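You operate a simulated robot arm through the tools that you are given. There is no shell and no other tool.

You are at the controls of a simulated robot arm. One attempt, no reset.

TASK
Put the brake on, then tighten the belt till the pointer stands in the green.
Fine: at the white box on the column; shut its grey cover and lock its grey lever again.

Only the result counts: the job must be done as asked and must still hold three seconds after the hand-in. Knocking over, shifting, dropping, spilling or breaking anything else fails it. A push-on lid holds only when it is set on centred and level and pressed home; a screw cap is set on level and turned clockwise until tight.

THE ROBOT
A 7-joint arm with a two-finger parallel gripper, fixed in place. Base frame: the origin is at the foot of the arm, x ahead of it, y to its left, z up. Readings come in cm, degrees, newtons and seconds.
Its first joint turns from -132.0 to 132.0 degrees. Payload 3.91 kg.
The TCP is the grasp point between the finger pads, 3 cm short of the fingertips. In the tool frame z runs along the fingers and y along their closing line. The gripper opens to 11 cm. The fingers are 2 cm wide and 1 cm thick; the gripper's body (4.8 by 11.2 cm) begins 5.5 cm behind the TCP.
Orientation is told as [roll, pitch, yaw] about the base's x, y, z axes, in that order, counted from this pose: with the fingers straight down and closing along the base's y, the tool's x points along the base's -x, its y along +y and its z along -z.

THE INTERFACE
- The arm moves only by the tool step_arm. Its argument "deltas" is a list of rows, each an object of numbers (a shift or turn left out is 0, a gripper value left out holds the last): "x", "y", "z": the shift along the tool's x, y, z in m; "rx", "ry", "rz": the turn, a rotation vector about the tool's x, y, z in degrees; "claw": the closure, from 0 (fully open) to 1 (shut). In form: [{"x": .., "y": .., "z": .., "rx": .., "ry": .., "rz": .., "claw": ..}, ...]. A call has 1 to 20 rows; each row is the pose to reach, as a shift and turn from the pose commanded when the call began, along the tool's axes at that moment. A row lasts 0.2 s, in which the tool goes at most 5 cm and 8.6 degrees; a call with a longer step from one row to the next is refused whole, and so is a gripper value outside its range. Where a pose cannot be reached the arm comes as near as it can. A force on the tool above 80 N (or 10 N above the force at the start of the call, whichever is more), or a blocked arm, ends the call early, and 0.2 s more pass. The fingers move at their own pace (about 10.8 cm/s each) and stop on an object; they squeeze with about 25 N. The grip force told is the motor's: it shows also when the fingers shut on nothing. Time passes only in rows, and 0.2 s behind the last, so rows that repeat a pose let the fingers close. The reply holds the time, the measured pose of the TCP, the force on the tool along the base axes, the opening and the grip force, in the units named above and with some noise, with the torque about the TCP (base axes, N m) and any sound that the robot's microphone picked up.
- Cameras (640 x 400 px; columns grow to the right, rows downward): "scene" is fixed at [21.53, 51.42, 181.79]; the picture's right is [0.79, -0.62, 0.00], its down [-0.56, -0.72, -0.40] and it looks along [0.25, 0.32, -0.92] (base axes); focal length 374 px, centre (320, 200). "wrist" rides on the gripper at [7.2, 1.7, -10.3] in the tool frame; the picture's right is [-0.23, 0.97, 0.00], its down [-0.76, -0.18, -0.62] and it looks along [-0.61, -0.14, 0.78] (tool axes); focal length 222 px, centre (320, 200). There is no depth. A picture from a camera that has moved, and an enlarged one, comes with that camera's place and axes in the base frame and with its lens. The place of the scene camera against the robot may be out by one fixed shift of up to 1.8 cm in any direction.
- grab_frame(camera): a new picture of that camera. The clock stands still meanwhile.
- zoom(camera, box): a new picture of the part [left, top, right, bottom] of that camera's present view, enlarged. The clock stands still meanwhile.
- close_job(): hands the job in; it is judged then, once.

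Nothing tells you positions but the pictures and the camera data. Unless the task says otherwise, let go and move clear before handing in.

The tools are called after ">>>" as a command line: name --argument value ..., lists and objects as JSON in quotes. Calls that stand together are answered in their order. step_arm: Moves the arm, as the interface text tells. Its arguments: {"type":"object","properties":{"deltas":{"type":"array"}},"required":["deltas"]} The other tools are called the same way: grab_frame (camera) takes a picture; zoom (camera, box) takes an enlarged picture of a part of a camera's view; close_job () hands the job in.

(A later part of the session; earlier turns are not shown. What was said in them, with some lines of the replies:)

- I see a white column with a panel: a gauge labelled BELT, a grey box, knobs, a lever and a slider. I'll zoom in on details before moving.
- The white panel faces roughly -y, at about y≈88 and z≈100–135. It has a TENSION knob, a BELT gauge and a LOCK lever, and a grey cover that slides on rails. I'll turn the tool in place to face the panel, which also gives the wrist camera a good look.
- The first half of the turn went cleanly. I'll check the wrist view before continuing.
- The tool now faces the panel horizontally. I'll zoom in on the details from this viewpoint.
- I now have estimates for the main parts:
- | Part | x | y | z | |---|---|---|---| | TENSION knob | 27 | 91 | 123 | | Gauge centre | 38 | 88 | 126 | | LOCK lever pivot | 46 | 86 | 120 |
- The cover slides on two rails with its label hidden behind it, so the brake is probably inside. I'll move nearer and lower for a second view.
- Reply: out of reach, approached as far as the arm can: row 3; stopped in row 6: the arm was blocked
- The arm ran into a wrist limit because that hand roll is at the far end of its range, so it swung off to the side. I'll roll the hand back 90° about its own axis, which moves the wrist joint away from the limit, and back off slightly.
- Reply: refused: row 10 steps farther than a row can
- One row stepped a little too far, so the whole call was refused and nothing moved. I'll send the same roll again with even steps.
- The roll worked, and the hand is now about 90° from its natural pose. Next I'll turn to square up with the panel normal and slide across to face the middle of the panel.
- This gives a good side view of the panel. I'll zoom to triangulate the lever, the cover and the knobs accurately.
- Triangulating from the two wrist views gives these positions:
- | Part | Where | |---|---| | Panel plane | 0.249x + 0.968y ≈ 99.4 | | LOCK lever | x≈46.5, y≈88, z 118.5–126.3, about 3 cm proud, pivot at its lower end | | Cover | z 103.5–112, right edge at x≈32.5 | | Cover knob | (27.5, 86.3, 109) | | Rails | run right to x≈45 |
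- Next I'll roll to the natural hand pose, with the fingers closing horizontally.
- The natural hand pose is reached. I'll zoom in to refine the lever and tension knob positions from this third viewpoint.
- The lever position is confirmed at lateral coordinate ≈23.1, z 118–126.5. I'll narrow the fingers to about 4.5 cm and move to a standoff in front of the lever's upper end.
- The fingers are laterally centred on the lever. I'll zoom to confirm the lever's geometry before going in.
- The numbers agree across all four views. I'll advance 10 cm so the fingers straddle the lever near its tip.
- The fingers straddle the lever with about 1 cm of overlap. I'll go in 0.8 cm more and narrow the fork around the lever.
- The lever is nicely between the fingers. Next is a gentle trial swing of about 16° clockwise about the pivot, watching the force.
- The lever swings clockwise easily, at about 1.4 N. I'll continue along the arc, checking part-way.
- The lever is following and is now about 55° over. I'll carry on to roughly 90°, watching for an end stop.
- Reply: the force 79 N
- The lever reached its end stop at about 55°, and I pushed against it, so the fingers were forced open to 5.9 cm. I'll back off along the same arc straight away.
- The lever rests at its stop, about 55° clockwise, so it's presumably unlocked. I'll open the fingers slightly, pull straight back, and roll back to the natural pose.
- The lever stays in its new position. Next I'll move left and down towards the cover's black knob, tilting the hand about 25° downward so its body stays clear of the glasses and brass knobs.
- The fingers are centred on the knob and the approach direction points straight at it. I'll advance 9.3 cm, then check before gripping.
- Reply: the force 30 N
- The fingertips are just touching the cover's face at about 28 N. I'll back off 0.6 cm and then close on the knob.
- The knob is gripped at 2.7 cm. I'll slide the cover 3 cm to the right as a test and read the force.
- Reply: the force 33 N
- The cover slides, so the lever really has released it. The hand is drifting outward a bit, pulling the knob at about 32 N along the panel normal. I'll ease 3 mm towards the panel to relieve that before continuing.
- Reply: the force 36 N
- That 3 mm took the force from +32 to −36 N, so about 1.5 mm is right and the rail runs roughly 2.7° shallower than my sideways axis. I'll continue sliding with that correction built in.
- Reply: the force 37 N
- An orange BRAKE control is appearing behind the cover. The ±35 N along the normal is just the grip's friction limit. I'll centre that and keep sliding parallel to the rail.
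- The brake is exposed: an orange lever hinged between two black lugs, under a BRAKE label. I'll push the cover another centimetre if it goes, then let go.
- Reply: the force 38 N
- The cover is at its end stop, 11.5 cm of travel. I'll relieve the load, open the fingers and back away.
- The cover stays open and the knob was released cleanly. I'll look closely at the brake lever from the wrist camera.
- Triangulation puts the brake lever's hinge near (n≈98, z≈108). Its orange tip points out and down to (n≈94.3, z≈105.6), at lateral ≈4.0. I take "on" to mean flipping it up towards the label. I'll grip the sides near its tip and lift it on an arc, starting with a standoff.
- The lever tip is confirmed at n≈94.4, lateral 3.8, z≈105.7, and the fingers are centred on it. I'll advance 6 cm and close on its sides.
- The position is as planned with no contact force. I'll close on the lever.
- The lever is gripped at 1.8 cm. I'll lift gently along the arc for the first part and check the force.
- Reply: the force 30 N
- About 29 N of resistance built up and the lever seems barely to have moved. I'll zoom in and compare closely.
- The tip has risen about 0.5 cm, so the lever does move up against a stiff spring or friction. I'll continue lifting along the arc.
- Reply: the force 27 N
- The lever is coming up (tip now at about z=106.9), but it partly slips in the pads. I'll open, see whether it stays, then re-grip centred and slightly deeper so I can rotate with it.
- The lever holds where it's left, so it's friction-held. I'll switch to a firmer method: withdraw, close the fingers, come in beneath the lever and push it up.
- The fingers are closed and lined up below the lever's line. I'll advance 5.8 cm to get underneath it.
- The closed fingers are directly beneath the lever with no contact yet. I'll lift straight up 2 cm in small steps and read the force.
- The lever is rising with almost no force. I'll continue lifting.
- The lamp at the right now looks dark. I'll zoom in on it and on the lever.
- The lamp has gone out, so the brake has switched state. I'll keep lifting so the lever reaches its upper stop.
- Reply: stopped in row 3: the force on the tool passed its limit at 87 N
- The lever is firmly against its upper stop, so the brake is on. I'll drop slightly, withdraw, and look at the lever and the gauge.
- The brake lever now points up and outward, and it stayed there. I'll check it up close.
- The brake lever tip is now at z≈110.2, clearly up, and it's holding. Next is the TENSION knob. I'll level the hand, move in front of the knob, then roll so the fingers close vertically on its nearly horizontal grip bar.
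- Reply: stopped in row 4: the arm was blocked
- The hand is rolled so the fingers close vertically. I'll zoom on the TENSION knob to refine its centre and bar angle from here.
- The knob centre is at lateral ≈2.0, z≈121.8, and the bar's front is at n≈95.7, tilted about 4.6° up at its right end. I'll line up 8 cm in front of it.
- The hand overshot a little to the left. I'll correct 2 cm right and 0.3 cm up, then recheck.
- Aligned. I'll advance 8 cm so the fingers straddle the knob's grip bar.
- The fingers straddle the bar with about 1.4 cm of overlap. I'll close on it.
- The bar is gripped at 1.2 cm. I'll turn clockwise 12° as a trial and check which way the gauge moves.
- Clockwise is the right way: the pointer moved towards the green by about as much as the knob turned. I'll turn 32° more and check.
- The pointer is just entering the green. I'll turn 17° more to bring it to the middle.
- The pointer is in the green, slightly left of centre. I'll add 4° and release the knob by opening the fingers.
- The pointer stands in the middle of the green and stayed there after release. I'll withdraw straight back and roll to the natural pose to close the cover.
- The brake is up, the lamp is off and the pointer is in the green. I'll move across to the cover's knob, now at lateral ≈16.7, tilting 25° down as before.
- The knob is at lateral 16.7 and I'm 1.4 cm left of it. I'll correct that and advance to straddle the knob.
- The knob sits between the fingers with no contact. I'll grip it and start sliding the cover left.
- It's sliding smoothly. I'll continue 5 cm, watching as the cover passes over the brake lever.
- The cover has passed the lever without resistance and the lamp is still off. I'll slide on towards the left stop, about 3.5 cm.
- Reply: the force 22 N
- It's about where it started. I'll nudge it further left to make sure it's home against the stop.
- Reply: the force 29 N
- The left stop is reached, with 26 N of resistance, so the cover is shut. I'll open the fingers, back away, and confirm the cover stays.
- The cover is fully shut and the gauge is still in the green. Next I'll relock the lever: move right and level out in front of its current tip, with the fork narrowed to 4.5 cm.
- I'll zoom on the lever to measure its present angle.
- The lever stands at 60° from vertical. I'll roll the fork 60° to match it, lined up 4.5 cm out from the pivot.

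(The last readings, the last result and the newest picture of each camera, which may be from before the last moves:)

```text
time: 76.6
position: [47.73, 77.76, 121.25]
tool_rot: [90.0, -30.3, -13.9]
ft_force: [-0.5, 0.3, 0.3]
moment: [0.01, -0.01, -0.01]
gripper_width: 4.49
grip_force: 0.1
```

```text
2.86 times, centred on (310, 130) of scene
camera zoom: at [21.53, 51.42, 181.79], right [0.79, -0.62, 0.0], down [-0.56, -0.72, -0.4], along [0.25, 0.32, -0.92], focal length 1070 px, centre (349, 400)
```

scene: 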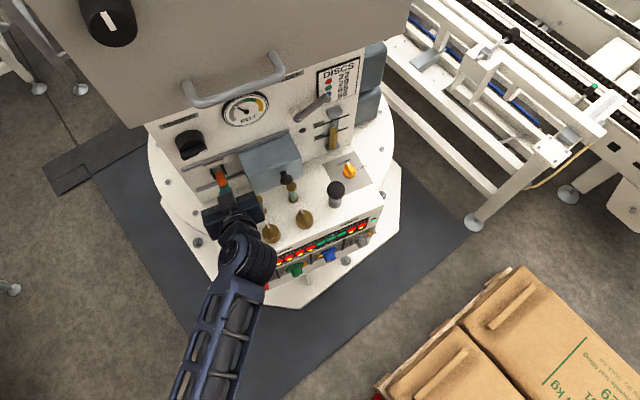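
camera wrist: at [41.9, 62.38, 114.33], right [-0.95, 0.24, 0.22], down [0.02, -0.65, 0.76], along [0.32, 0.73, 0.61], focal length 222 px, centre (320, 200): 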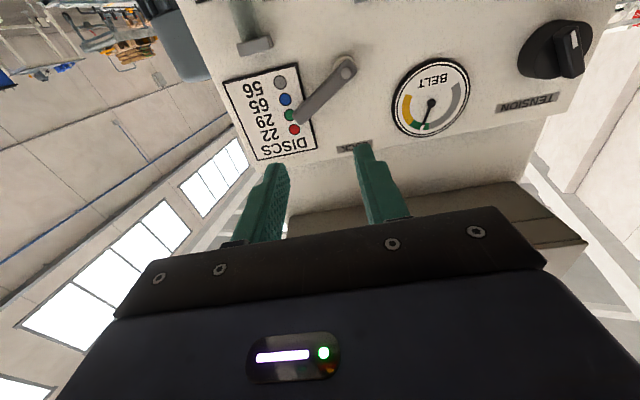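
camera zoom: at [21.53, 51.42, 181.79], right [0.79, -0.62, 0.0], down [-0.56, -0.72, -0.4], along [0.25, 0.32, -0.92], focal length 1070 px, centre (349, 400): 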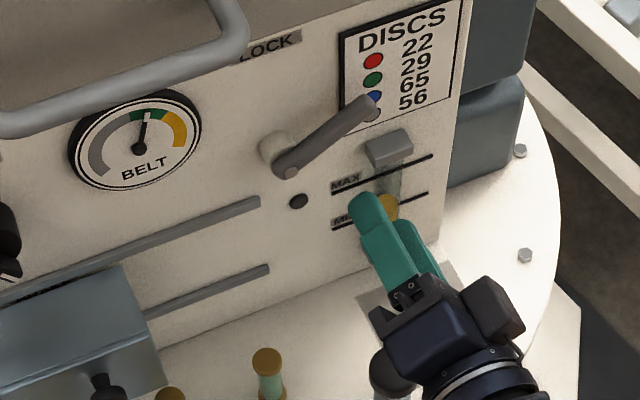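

Aligned. I'll narrow the fork slightly and advance 8 cm around the lever.

>>> step_arm --deltas '[{"z": 0.0, "claw": 0.68}, {"z": 0.02}, {"z": 0.04}, {"z": 0.06}, {"z": 0.073}, {"z": 0.08}]'

>>> zoom --camera "wrist" --box '[220, 40, 420, 230]'

>>> zoom --camera "scene" --box '[240, 70, 380, 160]'

```text
time: 78.0
position: [49.65, 85.6, 121.37]
tool_rot: [89.9, -30.4, -14.0]
ft_force: [-0.6, 0.6, 0.4]
moment: [0.01, 0.0, 0.02]
gripper_width: 3.53
grip_force: 0.1
```

```text
2.11 times, centred on (320, 135) of wrist
camera zoom: at [40.18, 77.23, 118.98], right [-0.29, 0.07, 0.95], down [0.57, -0.78, 0.23], along [0.77, 0.62, 0.18], focal length 468 px, centre (320, 337)
```

zoom: 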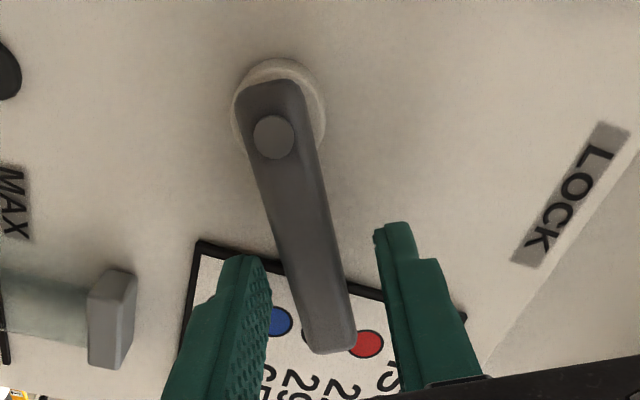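

```text
4.44 times, centred on (310, 115) of scene
camera zoom: at [21.53, 51.42, 181.79], right [0.79, -0.62, 0.0], down [-0.56, -0.72, -0.4], along [0.25, 0.32, -0.92], focal length 1664 px, centre (364, 578)
```

zoom: 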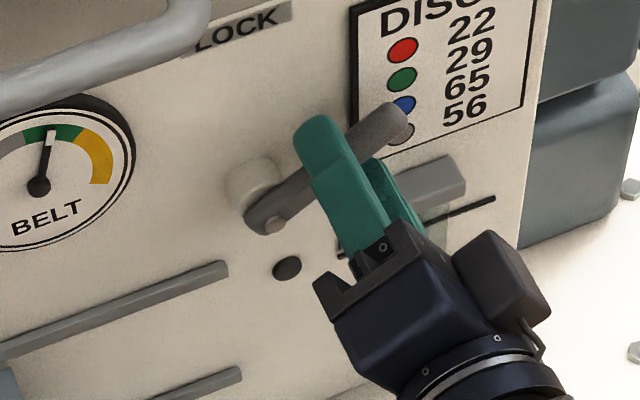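

The lever sits between the fingers. I'll close the fork to 2.4 cm and swing it back anticlockwise about the pivot, 45° first.

>>> step_arm --deltas '[{"claw": 0.78}, {"claw": 0.78}, {"rz": -7.5, "x": 0.0008, "y": 0.0058}, {"rz": -15, "x": 0.0023, "y": 0.0114}, {"rz": -22.5, "x": 0.0045, "y": 0.0168}, {"rz": -30, "x": 0.0074, "y": 0.0218}, {"rz": -37.5, "x": 0.0109, "y": 0.0264}, {"rz": -45, "x": 0.0151, "y": 0.0305}]'

>>> zoom --camera "wrist" --box '[220, 40, 420, 230]'

>>> zoom --camera "scene" --box '[240, 70, 380, 160]'

```text
time: 79.8
position: [46.93, 86.09, 123.12]
tool_rot: [89.9, -75.6, -13.8]
ft_force: [-1.3, -0.4, -0.1]
moment: [0.01, -0.03, 0.03]
gripper_width: 2.49
grip_force: 0.5
```

```text
2.11 times, centred on (320, 135) of wrist
camera zoom: at [40.97, 76.99, 116.4], right [-0.86, 0.21, 0.46], down [0.2, -0.69, 0.69], along [0.47, 0.69, 0.55], focal length 468 px, centre (320, 337)
```

zoom: 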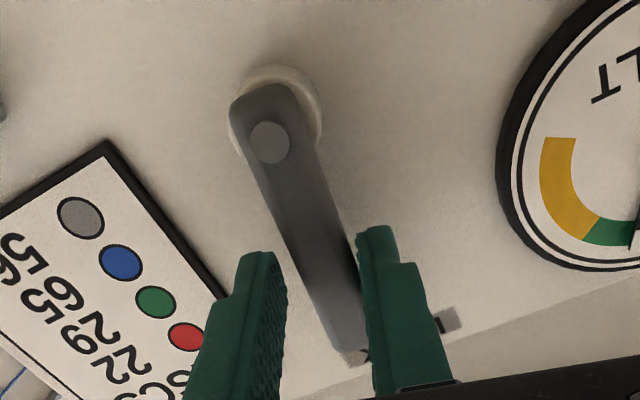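

```text
4.44 times, centred on (310, 115) of scene
camera zoom: at [21.53, 51.42, 181.79], right [0.79, -0.62, 0.0], down [-0.56, -0.72, -0.4], along [0.25, 0.32, -0.92], focal length 1664 px, centre (364, 578)
```

zoom: 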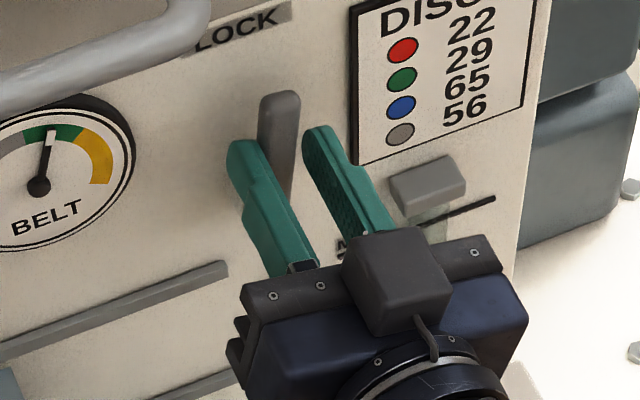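

The lever is following and is nearly upright. I'll do the last 15° slowly, watching the force for the end stop.

>>> step_arm --deltas '[{"rz": -4, "x": 0.0003, "y": 0.0031}, {"rz": -8, "x": 0.0008, "y": 0.0062}, {"rz": -12, "x": 0.0016, "y": 0.0092}, {"rz": -15, "x": 0.0023, "y": 0.0114}]'

>>> zoom --camera "wrist" --box '[220, 40, 420, 230]'

>>> zoom --camera "scene" --box '[240, 70, 380, 160]'

```text
time: 80.8
position: [45.96, 86.61, 123.08]
tool_rot: [-84.1, -89.5, 160.1]
ft_force: [2.1, -1.1, -0.9]
moment: [0.01, -0.05, -0.01]
gripper_width: 2.53
grip_force: 1.0
```

```text
2.11 times, centred on (320, 135) of wrist
camera zoom: at [41.67, 76.86, 115.83], right [-0.95, 0.24, 0.22], down [0.02, -0.65, 0.76], along [0.32, 0.73, 0.61], focal length 468 px, centre (320, 337)
```

zoom: 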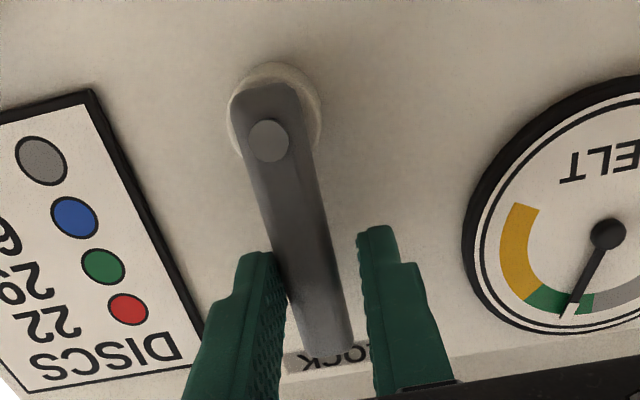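

```text
4.44 times, centred on (310, 115) of scene
camera zoom: at [21.53, 51.42, 181.79], right [0.79, -0.62, 0.0], down [-0.56, -0.72, -0.4], along [0.25, 0.32, -0.92], focal length 1664 px, centre (364, 578)
```

zoom: 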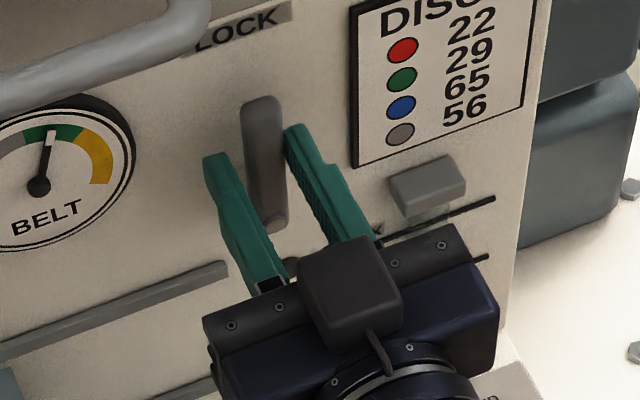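

The lever looks vertical again. I'll nudge it a little further to feel for the lock's end stop.

>>> step_arm --deltas '[{"rz": -1, "y": 0.001}, {"rz": -2, "y": 0.002}, {"rz": -3, "y": 0.003}]'

>>> zoom --camera "scene" --box '[240, 70, 380, 160]'

>>> zoom --camera "wrist" --box '[220, 40, 420, 230]'

```text
time: 81.6
position: [45.66, 86.53, 123.24]
tool_rot: [-88.9, -86.6, 164.8]
ft_force: [9.6, -3.6, -5.0]
moment: [-0.02, 0.2, -0.2]
gripper_width: 2.9
grip_force: 4.7
```

```text
4.44 times, centred on (310, 115) of scene
camera zoom: at [21.53, 51.42, 181.79], right [0.79, -0.62, 0.0], down [-0.56, -0.72, -0.4], along [0.25, 0.32, -0.92], focal length 1664 px, centre (364, 578)
```

zoom: 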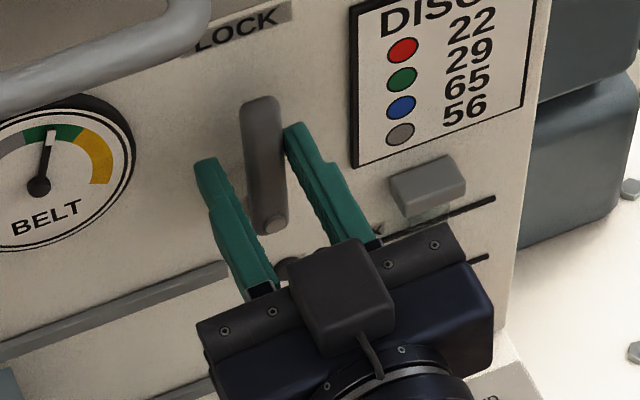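

```text
2.11 times, centred on (320, 135) of wrist
camera zoom: at [41.84, 76.81, 115.76], right [-0.96, 0.24, 0.17], down [-0.02, -0.64, 0.77], along [0.29, 0.73, 0.61], focal length 468 px, centre (320, 337)
```

zoom: 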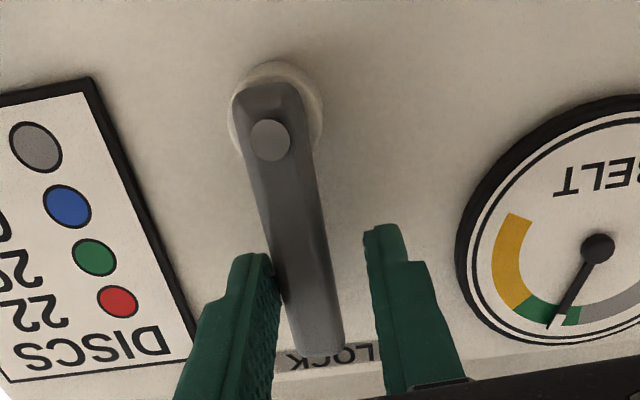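

The force rises while the lever no longer moves, so it's at its lock stop and matches its original picture position. I'll open the fingers and withdraw straight back.

>>> step_arm --deltas '[{"claw": 0.65}, {"claw": 0.58}, {"claw": 0.58}, {"z": -0.02}, {"z": -0.05}, {"z": -0.085}, {"z": -0.12}, {"z": -0.16}, {"z": -0.2}]'

>>> grab_frame --camera "wrist"

>>> zoom --camera "scene" --box '[140, 60, 400, 230]'

```text
time: 83.6
position: [40.67, 67.01, 123.1]
tool_rot: [-88.6, -86.5, 164.8]
ft_force: [0.1, 0.0, 0.2]
moment: [-0.04, 0.01, 0.02]
gripper_width: 4.62
grip_force: 0.1
```

```text
taken
camera wrist: at [36.79, 57.33, 115.7], right [-0.96, 0.24, 0.17], down [-0.02, -0.64, 0.77], along [0.29, 0.73, 0.61], focal length 222 px, centre (320, 200)
```

wrist: 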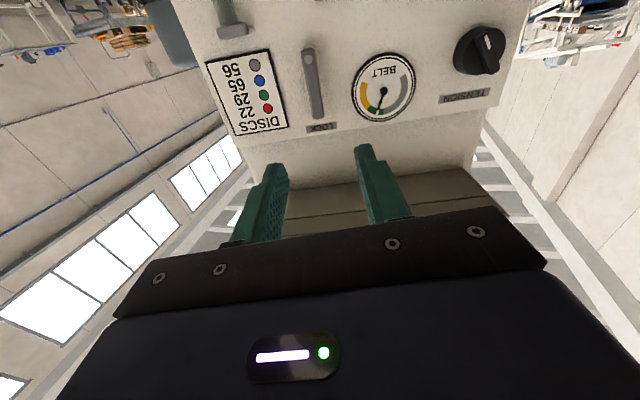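

```text
2.35 times, centred on (270, 145) of scene
camera zoom: at [21.53, 51.42, 181.79], right [0.79, -0.62, 0.0], down [-0.56, -0.72, -0.4], along [0.25, 0.32, -0.92], focal length 881 px, centre (438, 329)
```

zoom: 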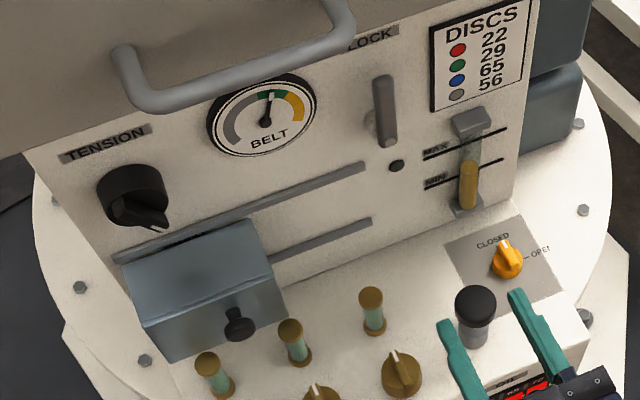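

Everything appears restored. I'll compare each item against the initial pictures with identical zooms.

>>> zoom --camera "scene" --box '[160, 130, 320, 230]'

>>> zoom --camera "scene" --box '[140, 60, 300, 160]'

>>> zoom --camera "scene" --box '[260, 50, 420, 150]'

>>> zoom --camera "wrist" --box '[260, 30, 460, 150]'

>>> zoom --camera "scene" --box '[200, 200, 380, 312]'

```text
4.00 times, centred on (240, 180) of scene
camera zoom: at [21.53, 51.42, 181.79], right [0.79, -0.62, 0.0], down [-0.56, -0.72, -0.4], along [0.25, 0.32, -0.92], focal length 1497 px, centre (640, 280)
```

zoom: 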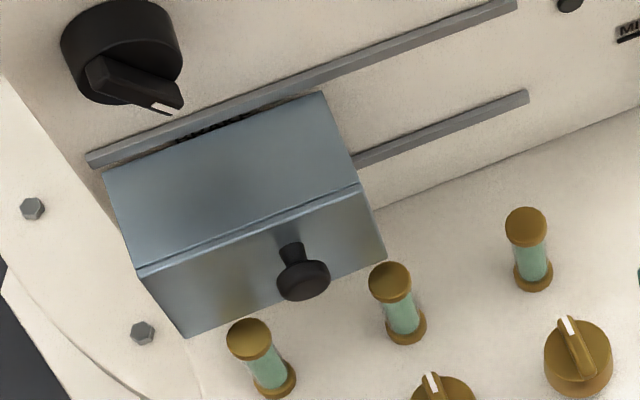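

```text
4.00 times, centred on (220, 110) of scene
camera zoom: at [21.53, 51.42, 181.79], right [0.79, -0.62, 0.0], down [-0.56, -0.72, -0.4], along [0.25, 0.32, -0.92], focal length 1497 px, centre (720, 560)
```

zoom: 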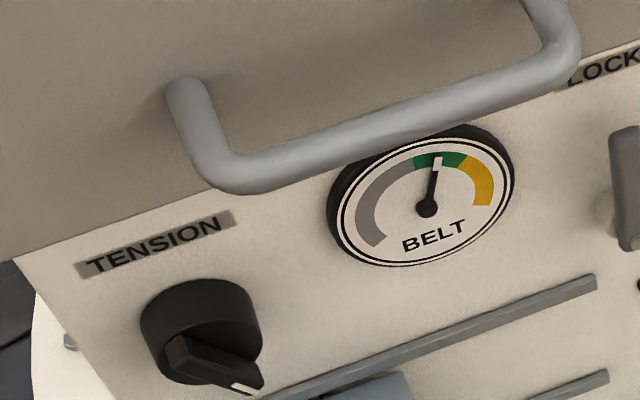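

```text
4.00 times, centred on (340, 100) of scene
camera zoom: at [21.53, 51.42, 181.79], right [0.79, -0.62, 0.0], down [-0.56, -0.72, -0.4], along [0.25, 0.32, -0.92], focal length 1497 px, centre (240, 600)
```

zoom: 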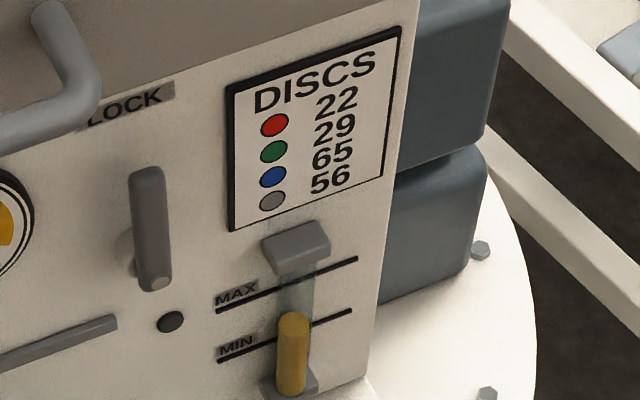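

```text
3.20 times, centred on (360, 90) of wrist
camera zoom: at [36.79, 57.33, 115.7], right [-0.96, 0.24, 0.17], down [-0.02, -0.64, 0.77], along [0.29, 0.73, 0.61], focal length 711 px, centre (192, 552)
```

zoom: 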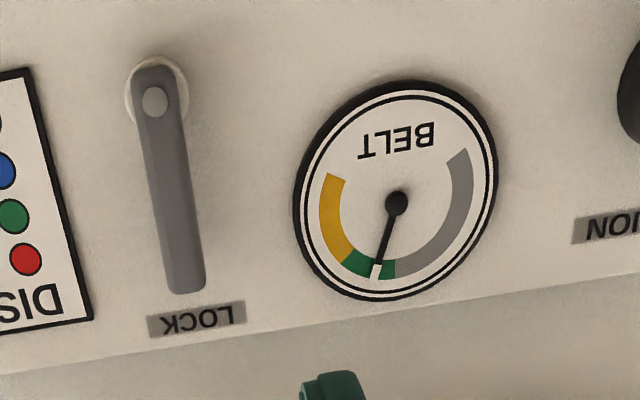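

```text
3.56 times, centred on (290, 256) of scene
camera zoom: at [21.53, 51.42, 181.79], right [0.79, -0.62, 0.0], down [-0.56, -0.72, -0.4], along [0.25, 0.32, -0.92], focal length 1331 px, centre (427, 1)
```

zoom: 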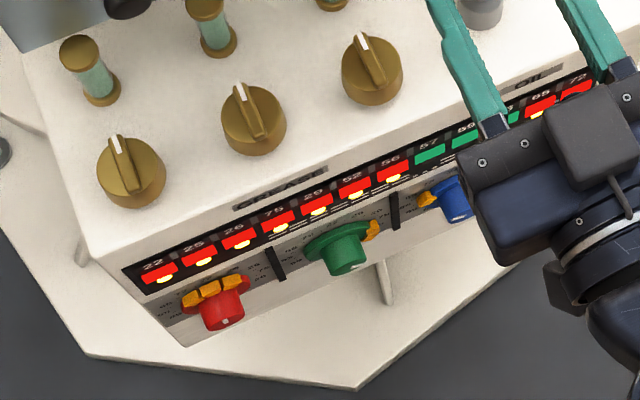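

All the checks agree:
- **Cover:** back exactly where it was at the start.
- **LOCK lever:** upright at its stop, as at the start.
- **Gauge:** the pointer is in the middle of the green.
- **Brake:** it was up when I shut the cover over it, and the lamp is still off. I took lever-up to be "on", as it has no markings.
- **Surroundings:** the other controls I rechecked are unchanged, and the gripper is empty and clear.

I'm handing in the job.

>>> close_job

```text
The job is handed in.
```

I put the brake on, tightened the belt until the pointer stood in the middle of the green, then shut the grey cover and locked the grey lever again. The job is handed in, but no verdict came back.

- **Brake:** I pushed the orange lever up to its stop. It has no on/off markings, so I took up to mean "on". The amber lamp on the panel went out as it moved and stayed out.
- **Belt:** I turned the TENSION knob clockwise about 65°. The pointer stayed put after I let go.
- **Cover and lever:** the cover is against its left stop and the lever is upright at its stop. Both match the pictures from the start.
- **Hard pushes:** I pressed the grey lever against its unlock stop at nearly 80 N. The brake lever hit its top stop at 87 N, which ended that move. I saw no damage from either.

The other controls I compared with the first pictures had not moved, and the gripper was empty and clear of the panel at hand-in.
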